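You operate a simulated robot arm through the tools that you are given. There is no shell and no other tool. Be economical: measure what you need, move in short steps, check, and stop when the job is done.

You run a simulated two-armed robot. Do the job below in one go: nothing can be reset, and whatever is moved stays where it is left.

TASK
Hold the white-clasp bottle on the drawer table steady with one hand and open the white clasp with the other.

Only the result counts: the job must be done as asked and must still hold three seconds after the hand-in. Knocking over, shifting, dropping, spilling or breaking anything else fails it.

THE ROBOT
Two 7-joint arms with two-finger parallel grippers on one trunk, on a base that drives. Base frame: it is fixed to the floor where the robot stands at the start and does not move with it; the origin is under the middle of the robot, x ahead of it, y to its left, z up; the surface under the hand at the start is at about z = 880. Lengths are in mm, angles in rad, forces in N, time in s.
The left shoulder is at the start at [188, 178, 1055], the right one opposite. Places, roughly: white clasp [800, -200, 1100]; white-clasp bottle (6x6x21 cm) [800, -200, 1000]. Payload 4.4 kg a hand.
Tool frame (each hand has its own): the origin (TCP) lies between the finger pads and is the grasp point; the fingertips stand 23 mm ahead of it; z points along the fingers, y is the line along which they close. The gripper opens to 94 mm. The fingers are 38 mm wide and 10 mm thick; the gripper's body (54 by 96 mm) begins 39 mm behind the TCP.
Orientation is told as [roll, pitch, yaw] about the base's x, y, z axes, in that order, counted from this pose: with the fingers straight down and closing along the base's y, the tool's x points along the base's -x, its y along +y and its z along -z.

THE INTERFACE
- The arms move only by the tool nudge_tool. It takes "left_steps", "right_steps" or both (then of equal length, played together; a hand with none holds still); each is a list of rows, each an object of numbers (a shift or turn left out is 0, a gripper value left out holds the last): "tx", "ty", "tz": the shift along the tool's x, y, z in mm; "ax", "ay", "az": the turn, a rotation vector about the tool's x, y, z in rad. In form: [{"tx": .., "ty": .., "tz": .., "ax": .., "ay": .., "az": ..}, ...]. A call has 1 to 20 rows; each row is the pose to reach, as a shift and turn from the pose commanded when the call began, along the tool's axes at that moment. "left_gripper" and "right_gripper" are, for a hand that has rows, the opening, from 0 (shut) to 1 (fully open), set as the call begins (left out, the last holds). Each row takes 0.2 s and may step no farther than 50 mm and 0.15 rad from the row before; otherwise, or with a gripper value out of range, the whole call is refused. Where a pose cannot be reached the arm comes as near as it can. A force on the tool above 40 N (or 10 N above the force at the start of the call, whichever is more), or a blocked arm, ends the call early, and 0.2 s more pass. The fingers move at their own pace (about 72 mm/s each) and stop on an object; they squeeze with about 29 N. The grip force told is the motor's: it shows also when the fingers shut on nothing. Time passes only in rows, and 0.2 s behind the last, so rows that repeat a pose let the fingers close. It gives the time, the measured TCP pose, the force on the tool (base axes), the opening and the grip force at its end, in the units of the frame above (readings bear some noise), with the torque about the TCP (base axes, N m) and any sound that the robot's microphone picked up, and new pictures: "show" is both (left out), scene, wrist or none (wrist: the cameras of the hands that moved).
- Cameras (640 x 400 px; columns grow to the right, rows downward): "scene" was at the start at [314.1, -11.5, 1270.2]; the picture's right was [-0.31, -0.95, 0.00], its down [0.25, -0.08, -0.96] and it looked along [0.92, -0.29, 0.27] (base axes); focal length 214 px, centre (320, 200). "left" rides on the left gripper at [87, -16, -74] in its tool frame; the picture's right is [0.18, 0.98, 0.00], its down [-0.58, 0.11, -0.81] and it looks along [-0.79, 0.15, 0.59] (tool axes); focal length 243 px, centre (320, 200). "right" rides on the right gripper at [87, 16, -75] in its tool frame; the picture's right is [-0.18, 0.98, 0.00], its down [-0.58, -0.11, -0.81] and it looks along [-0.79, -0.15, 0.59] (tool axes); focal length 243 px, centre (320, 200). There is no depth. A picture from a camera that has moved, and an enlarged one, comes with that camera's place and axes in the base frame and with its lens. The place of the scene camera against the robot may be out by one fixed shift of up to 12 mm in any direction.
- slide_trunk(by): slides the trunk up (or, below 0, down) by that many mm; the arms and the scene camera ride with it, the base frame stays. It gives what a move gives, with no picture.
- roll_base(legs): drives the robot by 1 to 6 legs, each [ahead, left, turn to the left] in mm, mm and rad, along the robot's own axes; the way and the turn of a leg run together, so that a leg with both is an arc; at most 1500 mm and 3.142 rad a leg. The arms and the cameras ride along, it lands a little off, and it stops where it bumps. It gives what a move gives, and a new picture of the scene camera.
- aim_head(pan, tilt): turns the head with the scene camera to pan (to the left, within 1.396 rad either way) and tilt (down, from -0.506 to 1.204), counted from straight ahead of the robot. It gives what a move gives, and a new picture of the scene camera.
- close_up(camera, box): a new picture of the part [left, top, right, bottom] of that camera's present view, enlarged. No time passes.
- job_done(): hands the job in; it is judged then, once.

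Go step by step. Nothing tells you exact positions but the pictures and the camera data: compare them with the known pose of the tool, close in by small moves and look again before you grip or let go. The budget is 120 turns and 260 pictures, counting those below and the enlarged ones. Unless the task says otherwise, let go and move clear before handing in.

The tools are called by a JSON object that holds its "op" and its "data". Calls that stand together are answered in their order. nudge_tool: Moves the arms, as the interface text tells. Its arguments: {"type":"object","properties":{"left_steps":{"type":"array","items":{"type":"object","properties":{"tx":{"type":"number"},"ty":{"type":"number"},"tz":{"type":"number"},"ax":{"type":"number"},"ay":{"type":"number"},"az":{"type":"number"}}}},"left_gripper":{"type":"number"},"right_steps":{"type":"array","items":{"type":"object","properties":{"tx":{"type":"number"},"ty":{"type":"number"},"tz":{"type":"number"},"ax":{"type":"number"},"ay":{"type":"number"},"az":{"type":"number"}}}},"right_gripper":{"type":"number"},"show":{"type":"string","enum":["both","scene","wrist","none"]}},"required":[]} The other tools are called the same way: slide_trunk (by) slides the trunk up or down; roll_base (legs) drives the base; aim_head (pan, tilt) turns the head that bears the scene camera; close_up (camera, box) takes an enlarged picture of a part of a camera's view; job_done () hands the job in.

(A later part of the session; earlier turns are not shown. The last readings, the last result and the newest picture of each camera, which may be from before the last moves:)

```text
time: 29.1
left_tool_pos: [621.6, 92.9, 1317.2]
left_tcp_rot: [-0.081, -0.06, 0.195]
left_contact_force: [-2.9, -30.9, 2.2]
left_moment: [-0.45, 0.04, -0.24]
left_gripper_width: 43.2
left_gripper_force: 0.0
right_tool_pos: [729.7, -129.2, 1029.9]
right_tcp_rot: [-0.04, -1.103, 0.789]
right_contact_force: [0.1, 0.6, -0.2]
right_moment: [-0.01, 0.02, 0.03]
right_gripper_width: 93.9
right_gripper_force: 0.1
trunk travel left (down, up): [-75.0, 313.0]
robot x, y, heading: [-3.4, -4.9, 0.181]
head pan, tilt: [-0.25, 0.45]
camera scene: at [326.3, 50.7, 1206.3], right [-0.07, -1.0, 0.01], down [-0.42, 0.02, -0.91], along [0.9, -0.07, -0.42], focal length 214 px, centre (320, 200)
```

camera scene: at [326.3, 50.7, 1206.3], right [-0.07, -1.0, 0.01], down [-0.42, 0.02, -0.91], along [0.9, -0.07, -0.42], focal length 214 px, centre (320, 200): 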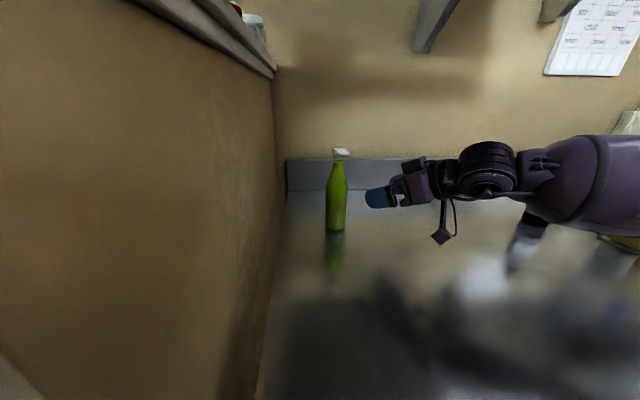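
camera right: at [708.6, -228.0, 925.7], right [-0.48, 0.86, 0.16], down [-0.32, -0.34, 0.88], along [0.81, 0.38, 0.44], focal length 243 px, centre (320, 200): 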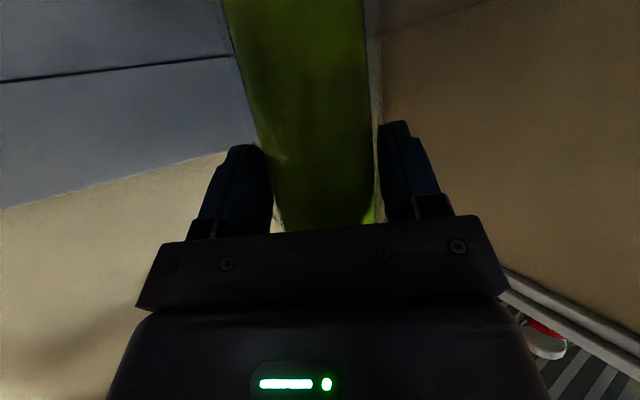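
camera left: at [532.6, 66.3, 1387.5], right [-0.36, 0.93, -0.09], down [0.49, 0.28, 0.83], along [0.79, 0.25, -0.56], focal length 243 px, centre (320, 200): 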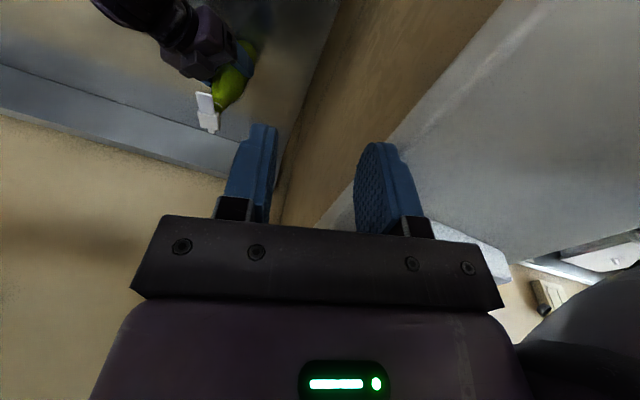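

The bottle stands free. Now I ease the left hand away from the slab, then back and up.

{"op": "nudge_tool", "data": {"left_steps": [{"ty": -10}, {"ty": -15, "tx": 15, "tz": -10}, {"ty": -15, "tx": 30, "tz": -30}, {"ty": -15, "tx": 45, "tz": -50}, {"ty": -15, "tx": 60, "tz": -80}]}}

```text
time: 29.4
left_tool_pos: [624.0, 93.2, 1319.2]
left_tcp_rot: [-0.09, -0.059, 0.202]
left_contact_force: [-20.6, -32.6, 4.5]
left_moment: [-0.41, 0.3, 0.25]
left_gripper_width: 43.5
left_gripper_force: 0.0
right_tool_pos: [730.6, -126.6, 1022.1]
right_tcp_rot: [-0.017, -1.1, 0.78]
right_contact_force: [-0.2, 0.4, 0.7]
right_moment: [-0.04, 0.03, 0.03]
right_gripper_width: 94.1
right_gripper_force: 0.1
trunk travel left (down, up): [-75.0, 313.0]
robot x, y, heading: [-1.6, -3.3, 0.181]
head pan, tilt: [-0.25, 0.45]
stopped in row 1 (left hand): the force on the tool passed its limit at 46 N (the readings are from after the stop); the commanded pose is now the measured one
camera scene: at [329.1, 49.4, 1203.4], right [-0.07, -1.0, 0.01], down [-0.43, 0.02, -0.9], along [0.9, -0.06, -0.43], focal length 214 px, centre (320, 200)
camera left: at [535.8, 66.0, 1389.4], right [-0.37, 0.92, -0.1], down [0.49, 0.29, 0.83], along [0.79, 0.26, -0.56], focal length 243 px, centre (320, 200)
```

scene: 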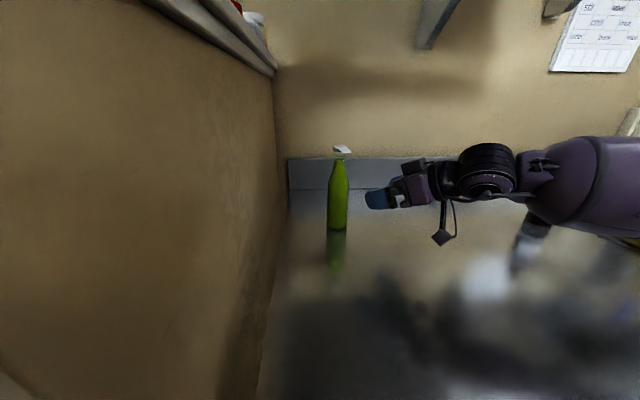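
left: 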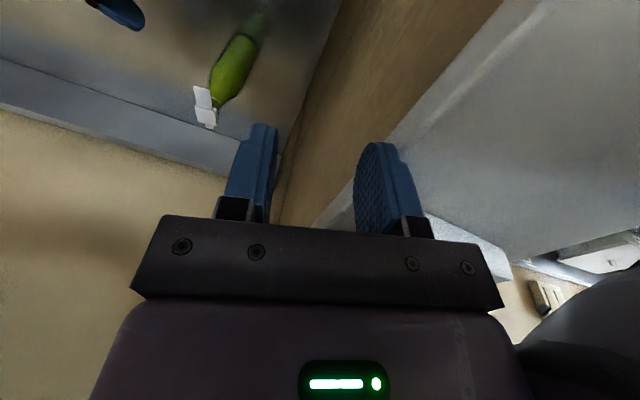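

Moving away from the wall raised the force, so the finger seems hooked on the rim. I lift the left hand straight up instead.

{"op": "nudge_tool", "data": {"left_steps": [{"tz": -10}, {"tz": -20}, {"tz": -35}, {"tz": -50}]}}

```text
time: 29.7
left_tool_pos: [623.8, 93.2, 1319.6]
left_tcp_rot: [-0.092, -0.05, 0.201]
left_contact_force: [-22.2, -32.0, -0.9]
left_moment: [-0.58, 0.4, 0.34]
left_gripper_width: 44.8
left_gripper_force: 0.0
right_tool_pos: [733.5, -127.3, 1018.6]
right_tcp_rot: [-0.008, -1.097, 0.774]
right_contact_force: [-0.2, 0.5, 0.4]
right_moment: [-0.02, 0.04, -0.05]
right_gripper_width: 94.0
right_gripper_force: 0.0
trunk travel left (down, up): [-75.0, 313.0]
robot x, y, heading: [-5.4, -3.5, 0.189]
head pan, tilt: [-0.25, 0.45]
stopped in row 1 (left hand): the force on the tool passed its limit at 54 N (the readings are from after the stop); the commanded pose is now the measured one
camera scene: at [331.3, 48.5, 1201.9], right [-0.06, -1.0, 0.0], down [-0.43, 0.02, -0.9], along [0.9, -0.06, -0.43], focal length 214 px, centre (320, 200)
camera left: at [536.9, 66.0, 1390.7], right [-0.37, 0.92, -0.1], down [0.49, 0.29, 0.82], along [0.79, 0.25, -0.56], focal length 243 px, centre (320, 200)
```

scene: 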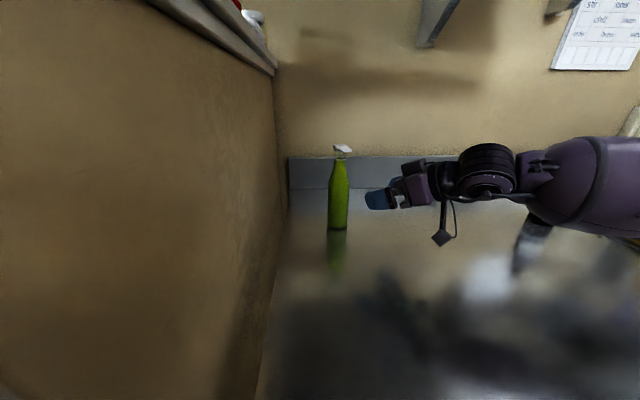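
left: 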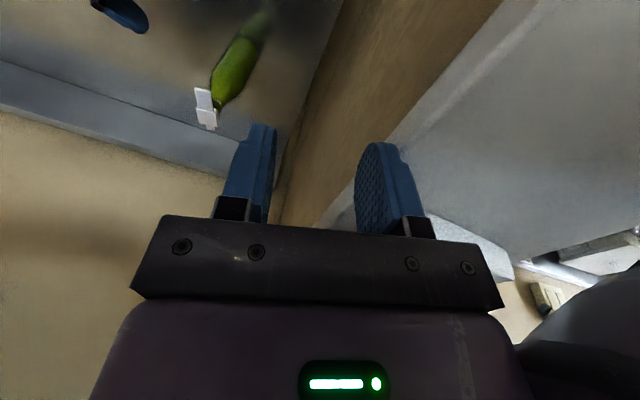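

Lifting pulls the robot down, so the arm's crook is wedged around the slab's front edge. I retreat the hand backward, opposite to the way it went in.

{"op": "nudge_tool", "data": {"left_steps": [{"tx": 8, "ty": 2}, {"tx": 16, "ty": 4}, {"tx": 28, "ty": 6}, {"tx": 40, "ty": 8}], "show": "wrist"}}

```text
time: 30.7
left_tool_pos: [590.7, 86.3, 1313.5]
left_tcp_rot: [-0.077, -0.046, 0.198]
left_contact_force: [-1.1, -1.4, -0.6]
left_moment: [-0.02, 0.0, 0.0]
left_gripper_width: 56.0
left_gripper_force: 0.0
right_tool_pos: [735.6, -133.1, 1018.9]
right_tcp_rot: [-0.006, -1.098, 0.766]
right_contact_force: [0.7, 0.6, -0.2]
right_moment: [0.03, 0.0, 0.0]
right_gripper_width: 93.9
right_gripper_force: 0.0
trunk travel left (down, up): [-75.0, 313.0]
robot x, y, heading: [-3.1, -4.5, 0.18]
head pan, tilt: [-0.25, 0.45]
camera left: at [504.0, 58.5, 1384.9], right [-0.37, 0.93, -0.08], down [0.5, 0.28, 0.82], along [0.78, 0.26, -0.57], focal length 243 px, centre (320, 200)
```

left: 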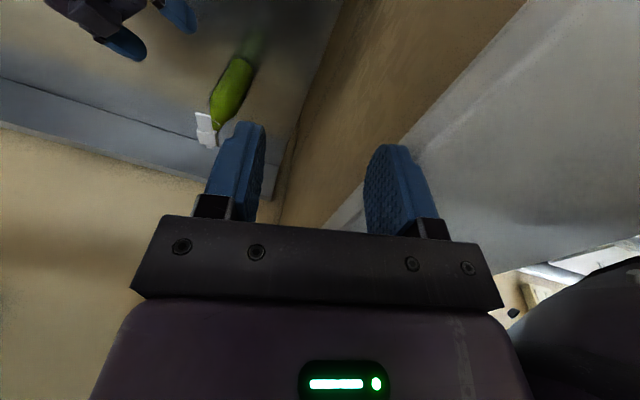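

The hand is free, with force about 0. I pull it back further and look at the arm.

{"op": "nudge_tool", "data": {"left_steps": [{"tx": 30, "ty": 0}, {"tx": 65, "ty": 0}, {"tx": 100, "ty": 0}, {"tx": 135, "ty": 0, "tz": -10}], "show": "none"}}

{"op": "aim_head", "data": {"pan": 0.7, "tilt": -0.3}}

```text
time: 31.7
left_tool_pos: [459.9, 68.3, 1313.6]
left_tcp_rot: [-0.081, -0.04, 0.2]
left_contact_force: [-0.5, 0.6, 0.0]
left_moment: [0.0, 0.02, -0.02]
left_gripper_width: 56.3
left_gripper_force: 0.0
right_tool_pos: [739.3, -126.6, 1016.2]
right_tcp_rot: [-0.005, -1.093, 0.769]
right_contact_force: [0.2, 0.3, 0.1]
right_moment: [-0.01, -0.02, 0.03]
right_gripper_width: 94.0
right_gripper_force: 0.0
trunk travel left (down, up): [-75.0, 313.0]
robot x, y, heading: [-2.4, -3.7, 0.181]
head pan, tilt: [-0.25, 0.45]
```

```text
time: 33.0
left_tool_pos: [458.0, 68.3, 1317.4]
left_tcp_rot: [-0.085, -0.047, 0.2]
left_contact_force: [0.0, -0.2, 0.0]
left_moment: [0.01, 0.01, -0.04]
left_gripper_width: 56.7
left_gripper_force: 0.0
right_tool_pos: [737.5, -127.2, 1019.3]
right_tcp_rot: [-0.012, -1.094, 0.774]
right_contact_force: [0.5, 0.1, -0.3]
right_moment: [0.02, 0.01, 0.0]
right_gripper_width: 93.9
right_gripper_force: 0.0
trunk travel left (down, up): [-75.0, 313.0]
robot x, y, heading: [-1.1, -6.4, 0.186]
head pan, tilt: [0.7, -0.3]
camera scene: at [296.4, 117.7, 1267.9], right [0.77, -0.64, 0.01], down [0.19, 0.22, -0.96], along [0.61, 0.74, 0.29], focal length 214 px, centre (320, 200)
```

scene: 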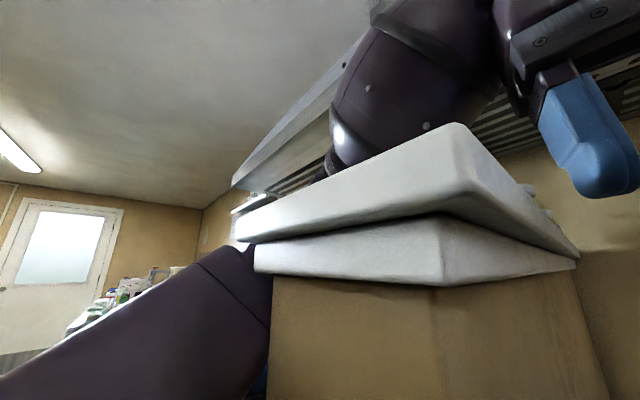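

The left elbow sits on the far side of the partition with the forearm over its top. With the left hand retracted, I try driving back to pull that arm clear.

{"op": "roll_base", "data": {"legs": [[-80, 0, 0]]}}

```text
time: 34.0
left_tool_pos: [375.7, 57.0, 1324.8]
left_tcp_rot: [-0.093, -0.058, 0.208]
left_contact_force: [0.0, 0.3, 0.3]
left_moment: [0.03, -0.02, -0.01]
left_gripper_width: 56.3
left_gripper_force: 0.1
right_tool_pos: [659.7, -141.7, 1022.7]
right_tcp_rot: [-0.014, -1.099, 0.78]
right_contact_force: [-0.3, -0.6, -0.6]
right_moment: [0.03, 0.01, -0.03]
right_gripper_width: 94.0
right_gripper_force: 0.2
trunk travel left (down, up): [-75.0, 313.0]
robot x, y, heading: [-83.8, -17.3, 0.185]
head pan, tilt: [0.7, -0.3]
camera scene: at [216.0, 102.3, 1270.1], right [0.77, -0.63, 0.0], down [0.19, 0.22, -0.96], along [0.61, 0.74, 0.29], focal length 214 px, centre (320, 200)
```

scene: 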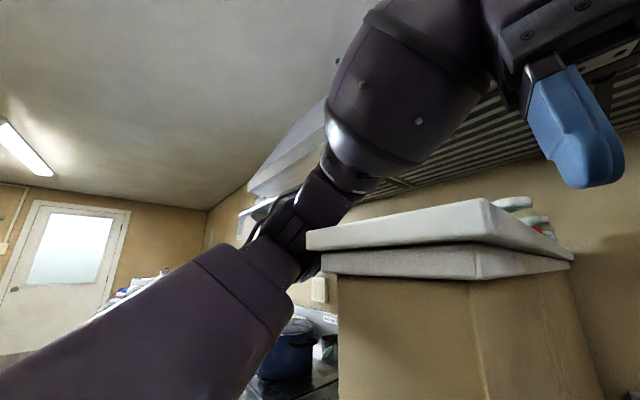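

That worked. I back off another 220 mm.

{"op": "roll_base", "data": {"legs": [[-220, 0, 0]]}}

```text
time: 34.8
left_tool_pos: [367.0, 56.9, 1328.0]
left_tcp_rot: [-0.104, -0.058, 0.226]
left_contact_force: [-0.4, -1.0, -0.1]
left_moment: [0.02, 0.0, 0.02]
left_gripper_width: 56.6
left_gripper_force: 0.1
right_tool_pos: [648.8, -143.2, 1016.1]
right_tcp_rot: [0.004, -1.096, 0.765]
right_contact_force: [0.5, -0.3, 0.4]
right_moment: [0.0, -0.01, -0.01]
right_gripper_width: 93.9
right_gripper_force: 0.1
trunk travel left (down, up): [-75.0, 313.0]
robot x, y, heading: [-92.3, -13.7, 0.188]
head pan, tilt: [0.7, -0.3]
stopped in leg 1: the robot was blocked; the commanded pose is now the measured one
camera scene: at [205.6, 96.8, 1267.7], right [0.78, -0.63, 0.0], down [0.19, 0.23, -0.96], along [0.6, 0.74, 0.29], focal length 214 px, centre (320, 200)
```

scene: 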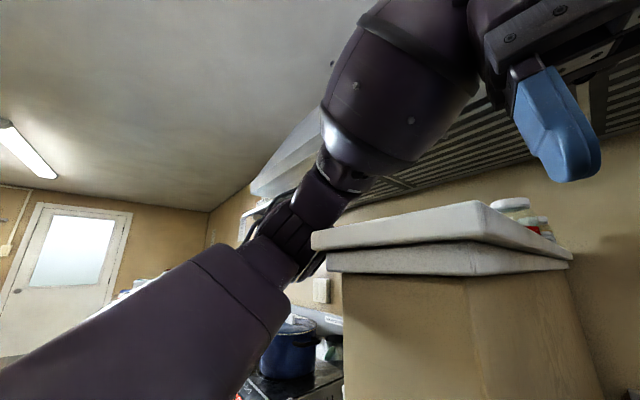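

{"op": "roll_base", "data": {"legs": [[-60, 0, 0]]}}

{"op": "aim_head", "data": {"pan": 1.39, "tilt": 0.5}}

{"op": "aim_head", "data": {"pan": -1.39, "tilt": 0.5}}

```text
time: 35.8
left_tool_pos: [306.5, 42.8, 1328.5]
left_tcp_rot: [-0.103, -0.06, 0.223]
left_contact_force: [-0.9, 1.5, 0.6]
left_moment: [-0.05, 0.0, -0.01]
left_gripper_width: 56.4
left_gripper_force: 0.0
right_tool_pos: [590.1, -158.2, 1016.3]
right_tcp_rot: [0.001, -1.1, 0.764]
right_contact_force: [0.5, 0.4, -0.3]
right_moment: [0.01, 0.01, -0.02]
right_gripper_width: 94.1
right_gripper_force: 0.2
trunk travel left (down, up): [-75.0, 313.0]
robot x, y, heading: [-151.9, -30.7, 0.186]
head pan, tilt: [0.7, -0.3]
camera scene: at [146.7, 83.5, 1268.8], right [0.77, -0.63, 0.0], down [0.19, 0.23, -0.96], along [0.6, 0.74, 0.3], focal length 214 px, centre (320, 200)
```

scene: 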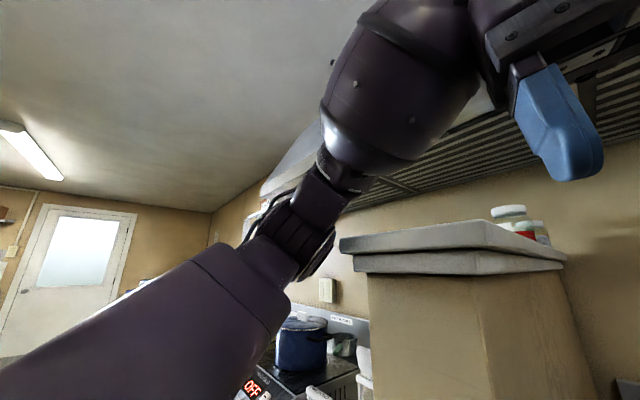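

```text
time: 36.9
left_tool_pos: [307.3, 42.9, 1329.2]
left_tcp_rot: [-0.105, -0.06, 0.222]
left_contact_force: [-0.4, 0.2, -0.8]
left_moment: [0.0, 0.01, -0.01]
left_gripper_width: 56.2
left_gripper_force: 0.1
right_tool_pos: [590.9, -157.9, 1017.9]
right_tcp_rot: [0.002, -1.102, 0.764]
right_contact_force: [-0.1, 0.9, 1.0]
right_moment: [-0.02, -0.01, 0.02]
right_gripper_width: 93.9
right_gripper_force: 0.1
trunk travel left (down, up): [-75.0, 313.0]
robot x, y, heading: [-151.5, -28.4, 0.188]
head pan, tilt: [1.389, 0.499]
camera scene: at [96.9, 113.2, 1197.5], right [1.0, 0.0, 0.0], down [0.0, -0.48, -0.88], along [0.0, 0.88, -0.48], focal length 214 px, centre (320, 200)
```

scene: 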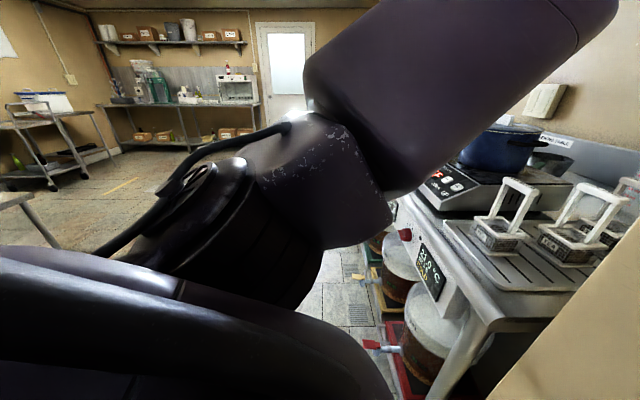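

```text
time: 39.4
left_tool_pos: [307.4, 42.9, 1328.9]
left_tcp_rot: [-0.104, -0.06, 0.224]
left_contact_force: [-0.5, 0.0, 0.0]
left_moment: [0.0, 0.05, -0.01]
left_gripper_width: 56.6
left_gripper_force: 0.1
right_tool_pos: [590.4, -158.0, 1018.4]
right_tcp_rot: [0.001, -1.102, 0.764]
right_contact_force: [0.1, -0.1, -0.1]
right_moment: [0.03, 0.01, 0.02]
right_gripper_width: 93.8
right_gripper_force: 0.0
trunk travel left (down, up): [-75.0, 313.0]
robot x, y, heading: [-150.4, -28.6, 0.186]
head pan, tilt: [-1.389, 0.499]
camera scene: at [130.1, -62.7, 1197.4], right [-0.93, -0.36, 0.0], down [-0.17, 0.45, -0.88], along [0.32, -0.82, -0.48], focal length 214 px, centre (320, 200)
```

scene: 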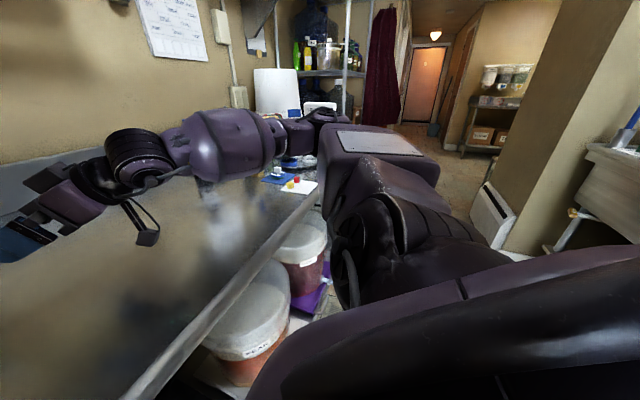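

Short legs work, so the earlier blocks came from long, fast legs. Before shifting sideways I fold the right arm in and up, so its elbow does not sweep over the table items.

{"op": "nudge_tool", "data": {"right_steps": [{"tx": -3, "ty": 1, "tz": -42, "ax": 0.086, "az": 0.044}, {"tx": -7, "ty": 3, "tz": -84, "ax": 0.172, "az": 0.088}, {"tx": -10, "ty": 4, "tz": -125, "ax": 0.259, "az": 0.131}, {"tx": -14, "ty": 5, "tz": -167, "ax": 0.345, "az": 0.175}, {"tx": -17, "ty": 7, "tz": -209, "ax": 0.431, "az": 0.219}, {"tx": -20, "ty": 8, "tz": -250, "ax": 0.517, "az": 0.263}], "show": "scene"}}

```text
time: 40.8
left_tool_pos: [308.7, 41.7, 1329.5]
left_tcp_rot: [-0.104, -0.059, 0.222]
left_contact_force: [0.2, 0.7, 0.5]
left_moment: [-0.02, 0.02, 0.02]
left_gripper_width: 56.3
left_gripper_force: 0.1
right_tool_pos: [454.8, -314.1, 1152.2]
right_tcp_rot: [-0.023, -1.046, 0.194]
right_contact_force: [-1.7, 1.0, 4.6]
right_moment: [-0.08, 0.18, -0.12]
right_gripper_width: 94.2
right_gripper_force: 0.0
right hand out of reach, approached as far as the arm can: row 4, 5, 6
trunk travel left (down, up): [-75.0, 313.0]
robot x, y, heading: [-149.2, -27.0, 0.189]
head pan, tilt: [-1.389, 0.499]
camera scene: at [129.6, -62.7, 1197.5], right [-0.93, -0.36, 0.0], down [-0.17, 0.45, -0.88], along [0.32, -0.82, -0.48], focal length 214 px, centre (320, 200)
```

scene: 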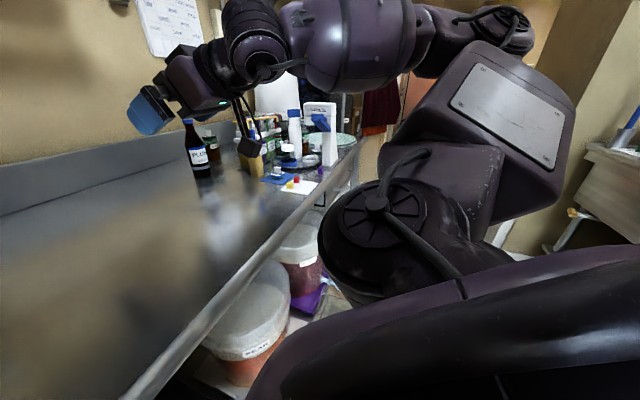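

The right elbow is now high and clear. I drive back a little more, then right in short legs.

{"op": "roll_base", "data": {"legs": [[-60, 0, 0], [0, -60, 0], [0, -60, 0], [0, -60, 0], [0, -60, 0]]}}

```text
time: 44.4
left_tool_pos: [277.3, -145.1, 1333.6]
left_tcp_rot: [-0.108, -0.069, 0.231]
left_contact_force: [0.9, 0.6, 0.2]
left_moment: [0.0, -0.01, 0.01]
left_gripper_width: 56.6
left_gripper_force: 0.0
right_tool_pos: [424.9, -499.3, 1169.0]
right_tcp_rot: [0.004, -1.101, 0.187]
right_contact_force: [-0.6, -0.5, -0.2]
right_moment: [-0.02, 0.02, 0.02]
right_gripper_width: 94.0
right_gripper_force: 0.1
trunk travel left (down, up): [-75.0, 313.0]
robot x, y, heading: [-178.8, -218.9, 0.195]
head pan, tilt: [-1.389, 0.499]
stopped in leg 4: the robot was blocked; the commanded pose is now the measured one
camera scene: at [100.7, -251.9, 1198.5], right [-0.93, -0.36, 0.0], down [-0.17, 0.45, -0.88], along [0.32, -0.82, -0.48], focal length 214 px, centre (320, 200)
```

scene: 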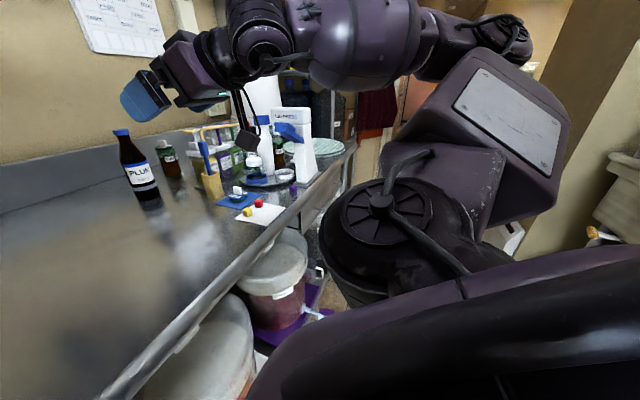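

The robot is now at y = -219. I try one more short leg to the right, then go ahead in steps.

{"op": "roll_base", "data": {"legs": [[0, -50, 0], [50, 0, 0], [50, 0, 0]]}}

```text
time: 46.2
left_tool_pos: [306.1, -215.9, 1348.3]
left_tcp_rot: [-0.096, -0.12, 0.199]
left_contact_force: [-0.3, -0.1, 0.8]
left_moment: [0.04, 0.03, -0.01]
left_gripper_width: 56.3
left_gripper_force: 0.0
right_tool_pos: [470.5, -557.9, 1173.8]
right_tcp_rot: [0.027, -1.116, 0.161]
right_contact_force: [-0.3, -0.7, -0.1]
right_moment: [0.02, 0.02, 0.04]
right_gripper_width: 94.2
right_gripper_force: 0.0
trunk travel left (down, up): [-75.0, 313.0]
robot x, y, heading: [-120.2, -259.9, 0.187]
head pan, tilt: [-1.389, 0.499]
stopped in leg 3: the robot was blocked; the commanded pose is now the measured one
camera scene: at [146.9, -310.5, 1201.5], right [-0.93, -0.36, -0.02], down [-0.16, 0.46, -0.87], along [0.32, -0.81, -0.48], focal length 214 px, centre (320, 200)
```

scene: 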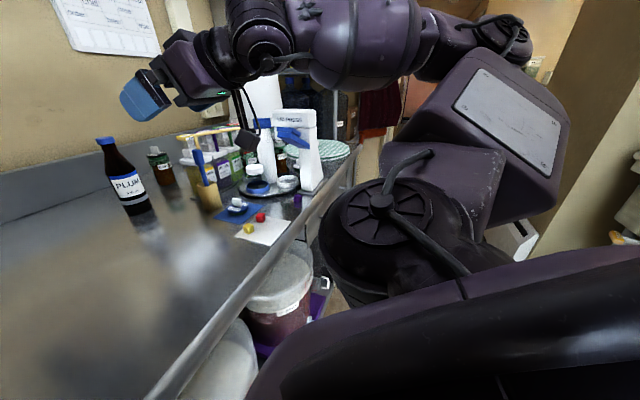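

A physical contact is possible, since buckets stand under the table. I look down ahead before going on.

{"op": "aim_head", "data": {"pan": -0.3, "tilt": 1.2}}

```text
time: 47.5
left_tool_pos: [308.2, -214.5, 1346.8]
left_tcp_rot: [-0.094, -0.119, 0.202]
left_contact_force: [-0.2, 0.7, -0.3]
left_moment: [0.01, -0.02, 0.01]
left_gripper_width: 56.7
left_gripper_force: 0.0
right_tool_pos: [470.3, -558.1, 1173.0]
right_tcp_rot: [0.03, -1.116, 0.159]
right_contact_force: [-0.7, -0.9, -0.2]
right_moment: [0.01, 0.0, -0.03]
right_gripper_width: 93.9
right_gripper_force: 0.1
trunk travel left (down, up): [-75.0, 313.0]
robot x, y, heading: [-119.9, -260.3, 0.185]
head pan, tilt: [-0.3, 1.201]
camera scene: at [170.9, -231.8, 1148.7], right [-0.11, -0.99, -0.02], down [-0.92, 0.11, -0.37], along [0.37, -0.03, -0.93], focal length 214 px, centre (320, 200)
```

scene: 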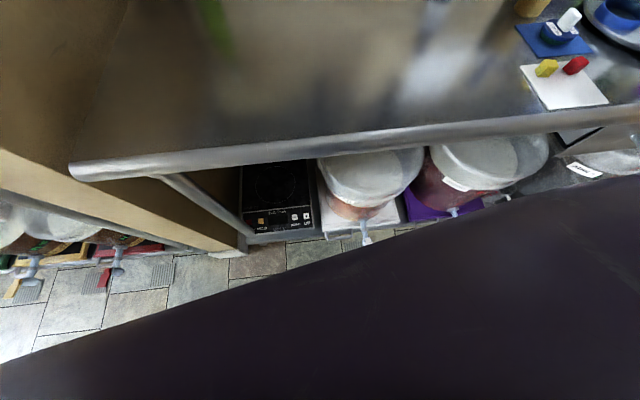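

{"op": "aim_head", "data": {"pan": 0.8, "tilt": 0.1}}

```text
time: 48.9
left_tool_pos: [307.8, -215.0, 1347.2]
left_tcp_rot: [-0.096, -0.117, 0.199]
left_contact_force: [-0.3, -0.3, -0.3]
left_moment: [0.01, 0.01, 0.01]
left_gripper_width: 56.3
left_gripper_force: 0.1
right_tool_pos: [470.5, -559.6, 1173.6]
right_tcp_rot: [0.03, -1.115, 0.159]
right_contact_force: [0.2, 0.4, -0.9]
right_moment: [0.02, 0.02, -0.02]
right_gripper_width: 94.2
right_gripper_force: 0.1
trunk travel left (down, up): [-75.0, 313.0]
robot x, y, heading: [-118.7, -264.2, 0.184]
head pan, tilt: [0.799, 0.099]
camera scene: at [165.2, -150.1, 1240.5], right [0.83, -0.55, 0.0], down [-0.04, -0.07, -1.0], along [0.55, 0.83, -0.08], focal length 214 px, centre (320, 200)
```

scene: 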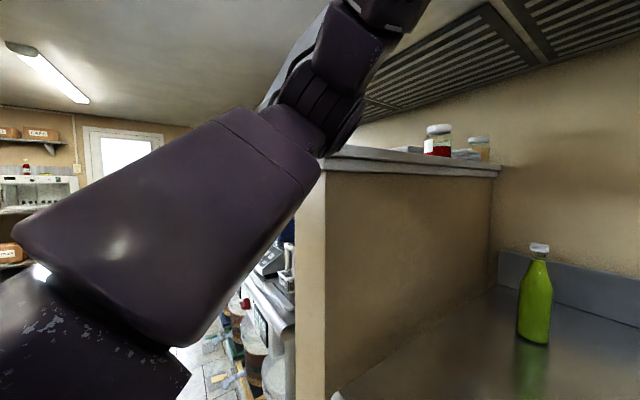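

The left elbow touches the slab's front corner. I back off, shift right twice more, and raise the trunk so the elbow clears the slab top.

{"op": "roll_base", "data": {"legs": [[-40, 0, 0], [0, -50, 0], [0, -50, 0]]}}

{"op": "slide_trunk", "data": {"by": 100}}

{"op": "roll_base", "data": {"legs": [[50, 0, 0], [50, 0, 0], [0, 0, 0.1]]}}

```text
time: 51.2
left_tool_pos: [309.4, -299.9, 1336.4]
left_tcp_rot: [-0.107, -0.089, 0.209]
left_contact_force: [1.0, -0.2, -0.2]
left_moment: [0.03, 0.03, -0.01]
left_gripper_width: 56.5
left_gripper_force: 0.0
right_tool_pos: [463.8, -648.9, 1168.0]
right_tcp_rot: [0.005, -1.098, 0.183]
right_contact_force: [-0.6, 0.3, 0.0]
right_moment: [0.0, -0.02, 0.0]
right_gripper_width: 93.9
right_gripper_force: 0.1
trunk travel left (down, up): [-75.0, 313.0]
robot x, y, heading: [-138.9, -366.0, 0.19]
head pan, tilt: [0.799, 0.099]
camera scene: at [159.5, -238.4, 1234.5], right [0.83, -0.55, 0.0], down [-0.05, -0.08, -1.0], along [0.55, 0.83, -0.1], focal length 214 px, centre (320, 200)
```

scene: 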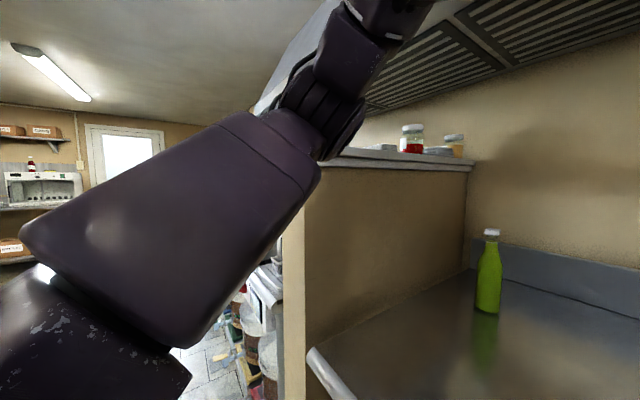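

```text
time: 52.5
left_tool_pos: [310.5, -298.2, 1435.3]
left_tcp_rot: [-0.105, -0.085, 0.212]
left_contact_force: [0.0, -0.8, -1.1]
left_moment: [-0.02, -0.02, -0.01]
left_gripper_width: 56.4
left_gripper_force: 0.0
right_tool_pos: [466.9, -647.0, 1265.5]
right_tcp_rot: [0.004, -1.097, 0.185]
right_contact_force: [0.0, 0.1, -1.2]
right_moment: [-0.02, 0.02, -0.01]
right_gripper_width: 94.1
right_gripper_force: 0.0
trunk travel left (down, up): [-175.0, 213.0]
robot x, y, heading: [-139.8, -365.1, 0.184]
head pan, tilt: [0.799, 0.099]
```

```text
time: 53.9
left_tool_pos: [386.0, -284.0, 1435.8]
left_tcp_rot: [-0.106, -0.088, 0.208]
left_contact_force: [0.9, 0.4, -1.3]
left_moment: [-0.02, 0.05, -0.05]
left_gripper_width: 56.4
left_gripper_force: 0.1
right_tool_pos: [542.8, -632.0, 1266.1]
right_tcp_rot: [0.0, -1.1, 0.188]
right_contact_force: [1.4, 0.0, -0.8]
right_moment: [0.02, 0.0, 0.0]
right_gripper_width: 94.0
right_gripper_force: 0.0
trunk travel left (down, up): [-175.0, 213.0]
robot x, y, heading: [-64.3, -349.2, 0.183]
head pan, tilt: [0.799, 0.099]
stopped in leg 2: the robot was blocked; the commanded pose is now the measured one
camera scene: at [140.4, -241.5, 1355.5], right [0.83, -0.55, 0.0], down [-0.06, -0.08, -0.99], along [0.55, 0.83, -0.1], focal length 214 px, centre (320, 200)
```

scene: 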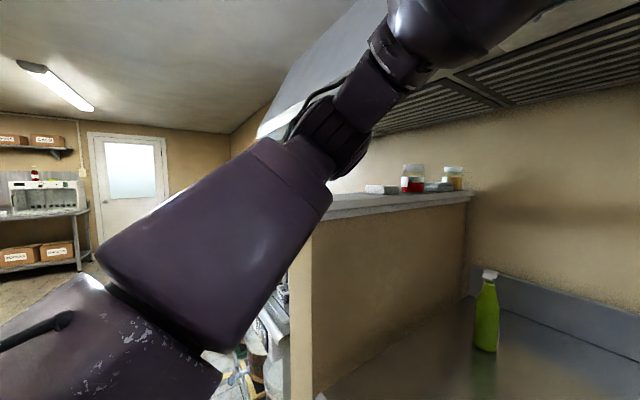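

The elbow is clear now. I turn 0.1 to the left so the robot faces the bottle, then look ahead.

{"op": "roll_base", "data": {"legs": [[0, 0, 0.1]]}}

{"op": "aim_head", "data": {"pan": 0.0, "tilt": 0.6}}

```text
time: 55.0
left_tool_pos: [372.5, -241.1, 1438.4]
left_tcp_rot: [-0.109, -0.092, 0.308]
left_contact_force: [1.0, -0.3, 0.2]
left_moment: [0.01, 0.02, -0.04]
left_gripper_width: 56.1
left_gripper_force: 0.0
right_tool_pos: [564.3, -570.3, 1269.8]
right_tcp_rot: [0.0, -1.1, 0.287]
right_contact_force: [0.4, -0.3, -1.2]
right_moment: [-0.01, 0.0, 0.02]
right_gripper_width: 93.9
right_gripper_force: 0.1
trunk travel left (down, up): [-175.0, 213.0]
robot x, y, heading: [-65.2, -350.1, 0.289]
head pan, tilt: [0.799, 0.099]
stopped in leg 1: the robot was blocked; the commanded pose is now the measured one
camera scene: at [124.7, -222.8, 1356.3], right [0.89, -0.47, 0.0], down [-0.05, -0.09, -0.99], along [0.46, 0.88, -0.1], focal length 214 px, centre (320, 200)
```

scene: 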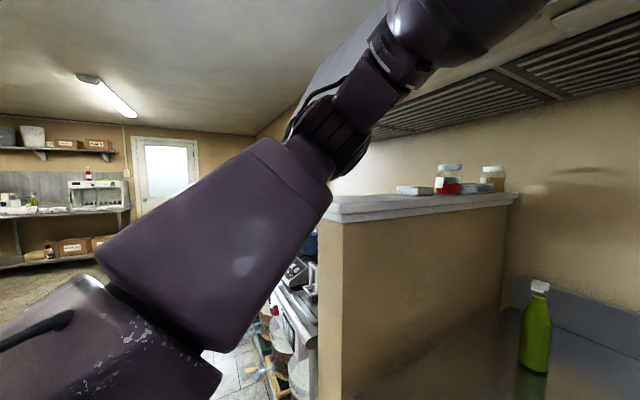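

```text
time: 56.1
left_tool_pos: [371.9, -241.1, 1438.6]
left_tcp_rot: [-0.107, -0.094, 0.308]
left_contact_force: [0.1, -0.3, -0.4]
left_moment: [-0.04, -0.01, -0.01]
left_gripper_width: 56.3
left_gripper_force: 0.1
right_tool_pos: [563.2, -571.0, 1270.4]
right_tcp_rot: [0.0, -1.104, 0.287]
right_contact_force: [1.3, -0.1, 0.3]
right_moment: [0.02, 0.0, 0.02]
right_gripper_width: 94.1
right_gripper_force: 0.1
trunk travel left (down, up): [-175.0, 213.0]
robot x, y, heading: [-63.9, -353.6, 0.29]
head pan, tilt: [0.0, 0.6]
camera scene: at [166.1, -279.0, 1310.4], right [0.28, -0.96, 0.0], down [-0.54, -0.16, -0.83], along [0.79, 0.23, -0.56], focal length 214 px, centre (320, 200)
```

scene: 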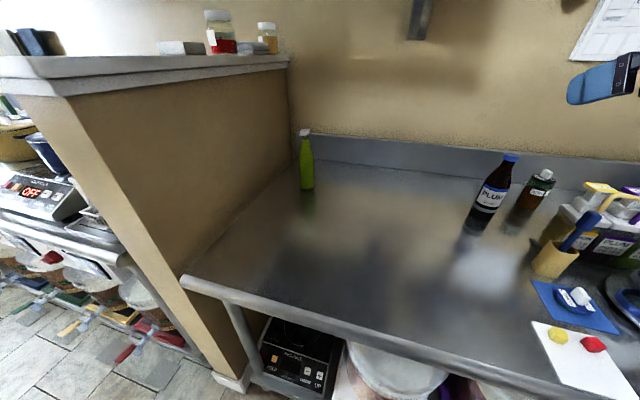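

A good overview: the bottle is at about (830-840, -33) and well clear. Now I bring the right hand toward a pre-grasp point in two stages.

{"op": "nudge_tool", "data": {"right_steps": [{"tx": 1, "ty": 37, "tz": 26, "ax": -0.046, "az": -0.023}, {"tx": 3, "ty": 73, "tz": 51, "ax": -0.092, "az": -0.047}, {"tx": 4, "ty": 110, "tz": 77, "ax": -0.138, "az": -0.07}, {"tx": 5, "ty": 147, "tz": 103, "ax": -0.183, "az": -0.093}, {"tx": 7, "ty": 184, "tz": 129, "ax": -0.229, "az": -0.116}, {"tx": 8, "ty": 220, "tz": 154, "ax": -0.275, "az": -0.14}, {"tx": 9, "ty": 257, "tz": 180, "ax": -0.321, "az": -0.163}]}}

```text
time: 57.7
left_tool_pos: [373.1, -239.1, 1439.8]
left_tcp_rot: [-0.111, -0.093, 0.308]
left_contact_force: [-0.3, 1.4, 0.0]
left_moment: [-0.03, 0.03, -0.02]
left_gripper_width: 56.5
left_gripper_force: 0.0
right_tool_pos: [640.5, -275.5, 1181.0]
right_tcp_rot: [-0.004, -1.101, 0.65]
right_contact_force: [0.2, 0.3, -1.4]
right_moment: [0.01, -0.01, -0.01]
right_gripper_width: 93.9
right_gripper_force: 0.1
trunk travel left (down, up): [-175.0, 213.0]
robot x, y, heading: [-64.8, -349.4, 0.29]
head pan, tilt: [0.0, 0.6]
camera scene: at [166.7, -278.0, 1310.1], right [0.28, -0.96, 0.0], down [-0.54, -0.16, -0.82], along [0.79, 0.23, -0.57], focal length 214 px, centre (320, 200)
camera right: at [545.9, -326.6, 1136.1], right [-0.53, 0.83, 0.16], down [-0.3, -0.36, 0.88], along [0.8, 0.42, 0.44], focal length 243 px, centre (320, 200)
```

scene: 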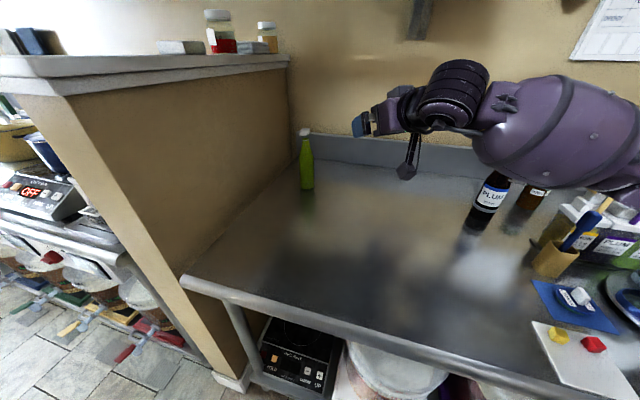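
right: 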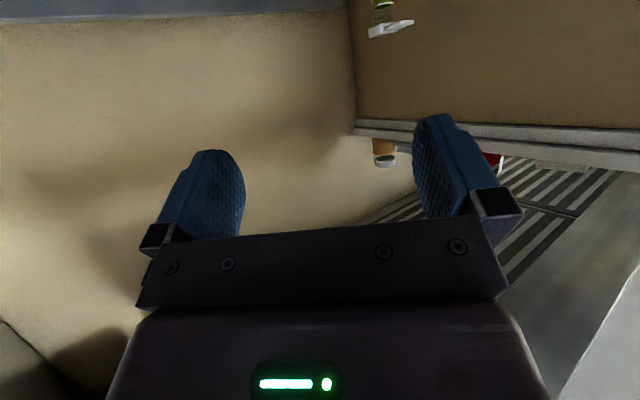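

{"op": "nudge_tool", "data": {"right_steps": [{"tx": 9, "ty": 13, "tz": 36}, {"tx": 18, "ty": 26, "tz": 71}, {"tx": 27, "ty": 39, "tz": 107}, {"tx": 36, "ty": 52, "tz": 143}, {"tx": 45, "ty": 65, "tz": 178}, {"tx": 54, "ty": 78, "tz": 214}]}}

```text
time: 59.1
left_tool_pos: [372.9, -239.0, 1438.0]
left_tcp_rot: [-0.108, -0.091, 0.306]
left_contact_force: [0.1, 0.7, 0.0]
left_moment: [0.02, 0.04, 0.02]
left_gripper_width: 56.6
left_gripper_force: 0.1
right_tool_pos: [728.7, -116.6, 1035.7]
right_tcp_rot: [-0.002, -1.101, 0.65]
right_contact_force: [0.0, -0.1, 0.6]
right_moment: [0.0, 0.04, 0.0]
right_gripper_width: 94.1
right_gripper_force: 0.1
trunk travel left (down, up): [-175.0, 213.0]
robot x, y, heading: [-65.5, -352.0, 0.288]
head pan, tilt: [0.0, 0.6]
camera scene: at [166.9, -278.3, 1310.0], right [0.28, -0.96, 0.0], down [-0.54, -0.16, -0.82], along [0.79, 0.23, -0.57], focal length 214 px, centre (320, 200)
camera right: at [633.3, -167.8, 992.2], right [-0.53, 0.83, 0.16], down [-0.3, -0.36, 0.88], along [0.8, 0.42, 0.44], focal length 243 px, centre (320, 200)
```

scene: 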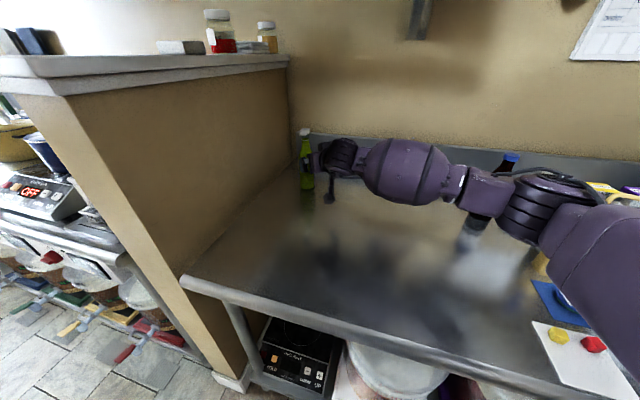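
right: 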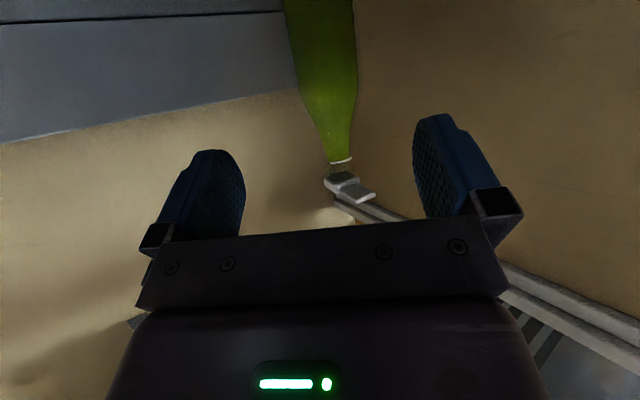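

{"op": "nudge_tool", "data": {"right_steps": [{"tx": 2, "ty": 2, "tz": 40}, {"tx": 4, "ty": 2, "tz": 80}, {"tx": 6, "ty": 2, "tz": 105}]}}

{"op": "close_up", "data": {"camera": "scene", "box": [260, 110, 400, 220]}}

```text
time: 59.9
left_tool_pos: [370.9, -240.8, 1439.7]
left_tcp_rot: [-0.108, -0.095, 0.307]
left_contact_force: [0.2, -0.1, 0.4]
left_moment: [-0.01, 0.04, 0.01]
left_gripper_width: 56.5
left_gripper_force: 0.0
right_tool_pos: [798.5, -59.3, 983.4]
right_tcp_rot: [-0.003, -1.103, 0.649]
right_contact_force: [0.2, -0.8, -0.2]
right_moment: [0.0, -0.01, -0.01]
right_gripper_width: 94.2
right_gripper_force: 0.1
trunk travel left (down, up): [-175.0, 213.0]
robot x, y, heading: [-62.1, -355.1, 0.292]
head pan, tilt: [0.0, 0.6]
camera scene: at [166.3, -278.5, 1310.3], right [0.28, -0.96, 0.0], down [-0.54, -0.16, -0.82], along [0.79, 0.23, -0.57], focal length 214 px, centre (320, 200)
camera right: at [702.5, -110.2, 939.1], right [-0.53, 0.83, 0.16], down [-0.3, -0.36, 0.88], along [0.8, 0.42, 0.44], focal length 243 px, centre (320, 200)
```

scene: 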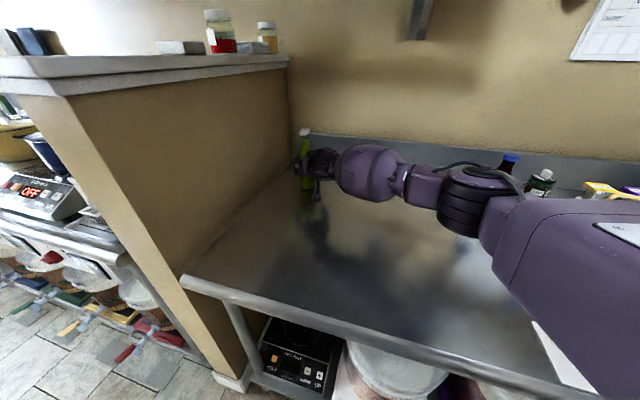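
right: 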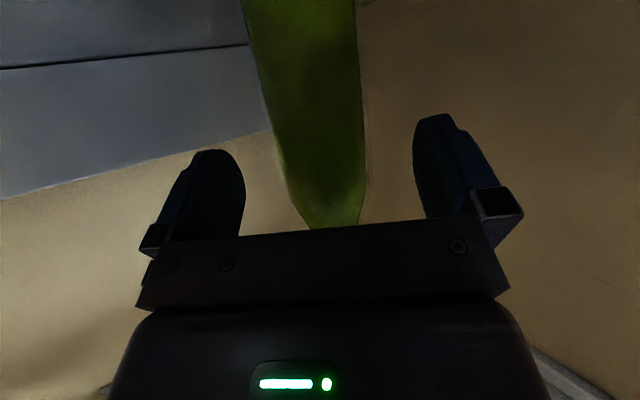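

```text
3.64 times, centred on (330, 165) of scene
camera zoom: at [166.3, -278.5, 1310.3], right [0.28, -0.96, 0.0], down [-0.54, -0.16, -0.82], along [0.79, 0.23, -0.57], focal length 780 px, centre (284, 327)
```

zoom: 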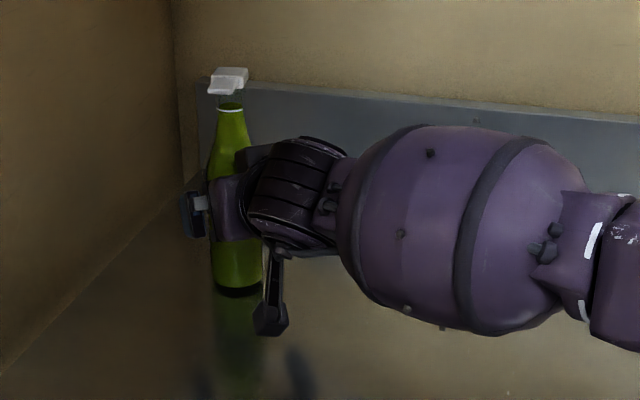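

The view matches the earlier pre-grasp picture, so I move 30 mm further and close.

{"op": "nudge_tool", "data": {"right_steps": [{"ty": -2, "tz": 15}, {"ty": -3, "tz": 30}, {"ty": -3, "tz": 30}], "show": "none"}}

{"op": "nudge_tool", "data": {"right_steps": [{}, {}, {}, {}], "right_gripper": 0, "show": "wrist"}}

{"op": "close_up", "data": {"camera": "scene", "box": [260, 110, 400, 220]}}

```text
time: 60.7
left_tool_pos: [371.0, -240.9, 1440.0]
left_tcp_rot: [-0.107, -0.094, 0.307]
left_contact_force: [-0.2, 0.1, -0.1]
left_moment: [0.01, 0.0, -0.01]
left_gripper_width: 56.3
left_gripper_force: 0.1
right_tool_pos: [822.1, -46.7, 969.4]
right_tcp_rot: [0.001, -1.103, 0.647]
right_contact_force: [0.2, 0.1, 0.4]
right_moment: [0.01, -0.03, -0.01]
right_gripper_width: 94.1
right_gripper_force: 0.1
trunk travel left (down, up): [-175.0, 213.0]
robot x, y, heading: [-67.5, -353.9, 0.29]
head pan, tilt: [0.0, 0.6]
```

```text
time: 61.7
left_tool_pos: [371.0, -241.1, 1438.8]
left_tcp_rot: [-0.108, -0.094, 0.306]
left_contact_force: [-0.1, 0.9, 0.1]
left_moment: [0.01, 0.01, -0.01]
left_gripper_width: 56.6
left_gripper_force: 0.1
right_tool_pos: [820.1, -47.9, 968.8]
right_tcp_rot: [-0.001, -1.103, 0.648]
right_contact_force: [-0.5, 1.5, 0.2]
right_moment: [0.2, 0.07, 0.01]
right_gripper_width: 59.3
right_gripper_force: 28.8
trunk travel left (down, up): [-175.0, 213.0]
robot x, y, heading: [-67.2, -352.2, 0.287]
head pan, tilt: [0.0, 0.6]
camera right: at [725.9, -97.2, 925.2], right [-0.53, 0.83, 0.16], down [-0.3, -0.36, 0.88], along [0.8, 0.42, 0.44], focal length 243 px, centre (320, 200)
```

right: 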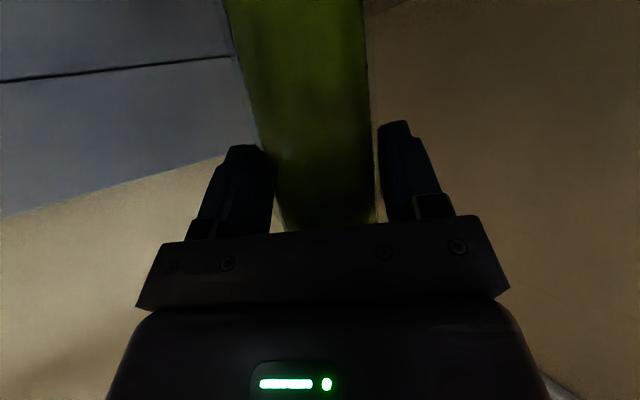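

```text
3.64 times, centred on (330, 165) of scene
camera zoom: at [166.2, -279.0, 1310.4], right [0.28, -0.96, 0.0], down [-0.54, -0.16, -0.83], along [0.79, 0.23, -0.56], focal length 780 px, centre (284, 327)
```

zoom: 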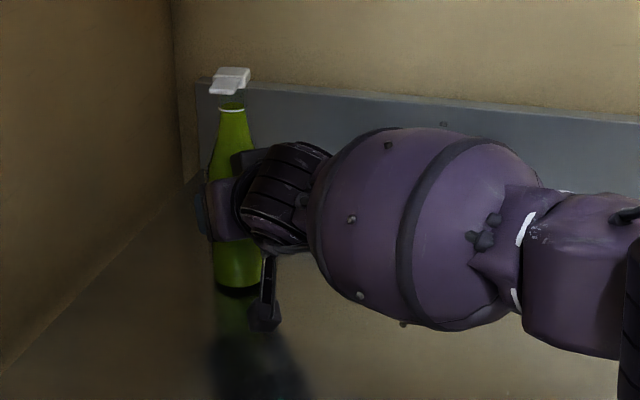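

The bottle is gripped at 59.3 mm. To give the left arm room I lift it about 10 mm, carry it 70 mm nearer and 100 mm to the right, and lower it again.

{"op": "nudge_tool", "data": {"right_steps": [{"tx": -5, "tz": -2.5}, {"tx": -9, "tz": -4.5}, {"tx": 4, "ty": -9, "tz": -30}, {"tx": 17, "ty": -19, "tz": -56}, {"tx": 30, "ty": -28, "tz": -82}, {"tx": 43.7, "ty": -37.4, "tz": -108}, {"tx": 43.7, "ty": -37.4, "tz": -108}, {"tx": 47, "ty": -37.4, "tz": -106.4}, {"tx": 49, "ty": -37.4, "tz": -105.4}]}}

```text
time: 63.7
left_tool_pos: [372.5, -240.8, 1438.7]
left_tcp_rot: [-0.108, -0.093, 0.307]
left_contact_force: [-0.2, 0.4, 0.0]
left_moment: [0.04, -0.03, 0.0]
left_gripper_width: 56.3
left_gripper_force: 0.0
right_tool_pos: [751.2, -147.5, 972.5]
right_tcp_rot: [0.0, -1.102, 0.647]
right_contact_force: [0.2, -0.5, -5.1]
right_moment: [-0.07, 0.08, 0.02]
right_gripper_width: 59.5
right_gripper_force: 29.3
trunk travel left (down, up): [-175.0, 213.0]
robot x, y, heading: [-65.6, -352.9, 0.29]
head pan, tilt: [0.0, 0.6]
camera scene: at [166.8, -278.8, 1310.2], right [0.28, -0.96, 0.0], down [-0.54, -0.16, -0.82], along [0.79, 0.23, -0.57], focal length 214 px, centre (320, 200)
camera right: at [656.6, -198.1, 928.7], right [-0.53, 0.83, 0.16], down [-0.3, -0.36, 0.88], along [0.8, 0.42, 0.44], focal length 243 px, centre (320, 200)
```

scene: 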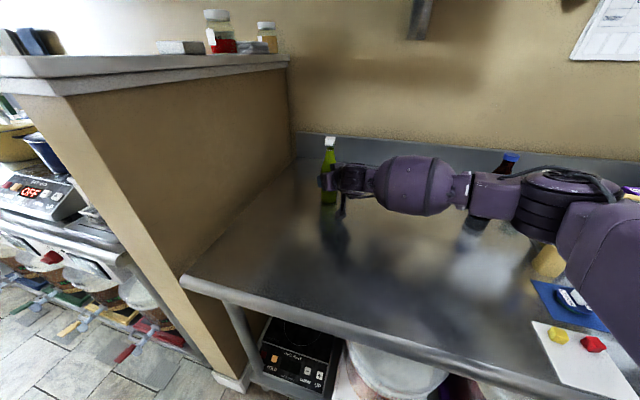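
right: 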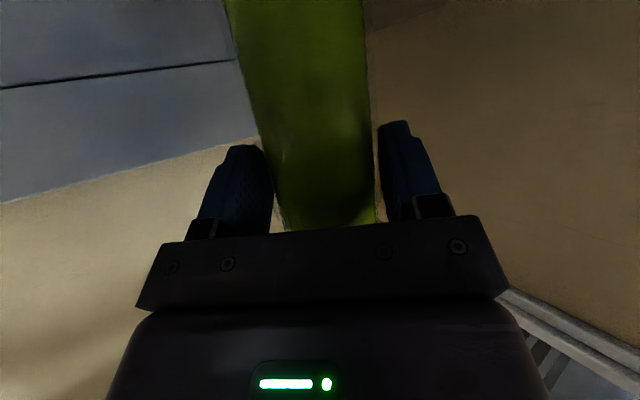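

Still hanging at 972.5, and resting height is about 968.8. I lower it until it touches.

{"op": "nudge_tool", "data": {"right_steps": [{"tx": 1.5, "tz": 0.8}, {"tx": 3.1, "tz": 1.6}, {"tx": 3.5, "tz": 1.8}], "show": "none"}}

```text
time: 64.5
left_tool_pos: [372.6, -241.1, 1439.6]
left_tcp_rot: [-0.107, -0.094, 0.306]
left_contact_force: [0.5, 0.1, 0.2]
left_moment: [0.01, -0.02, 0.0]
left_gripper_width: 56.4
left_gripper_force: 0.1
right_tool_pos: [752.1, -147.1, 968.7]
right_tcp_rot: [-0.002, -1.104, 0.649]
right_contact_force: [-1.5, 0.2, -3.0]
right_moment: [0.06, 0.17, 0.03]
right_gripper_width: 59.0
right_gripper_force: 28.7
trunk travel left (down, up): [-175.0, 213.0]
robot x, y, heading: [-62.0, -353.2, 0.288]
head pan, tilt: [0.0, 0.6]
```

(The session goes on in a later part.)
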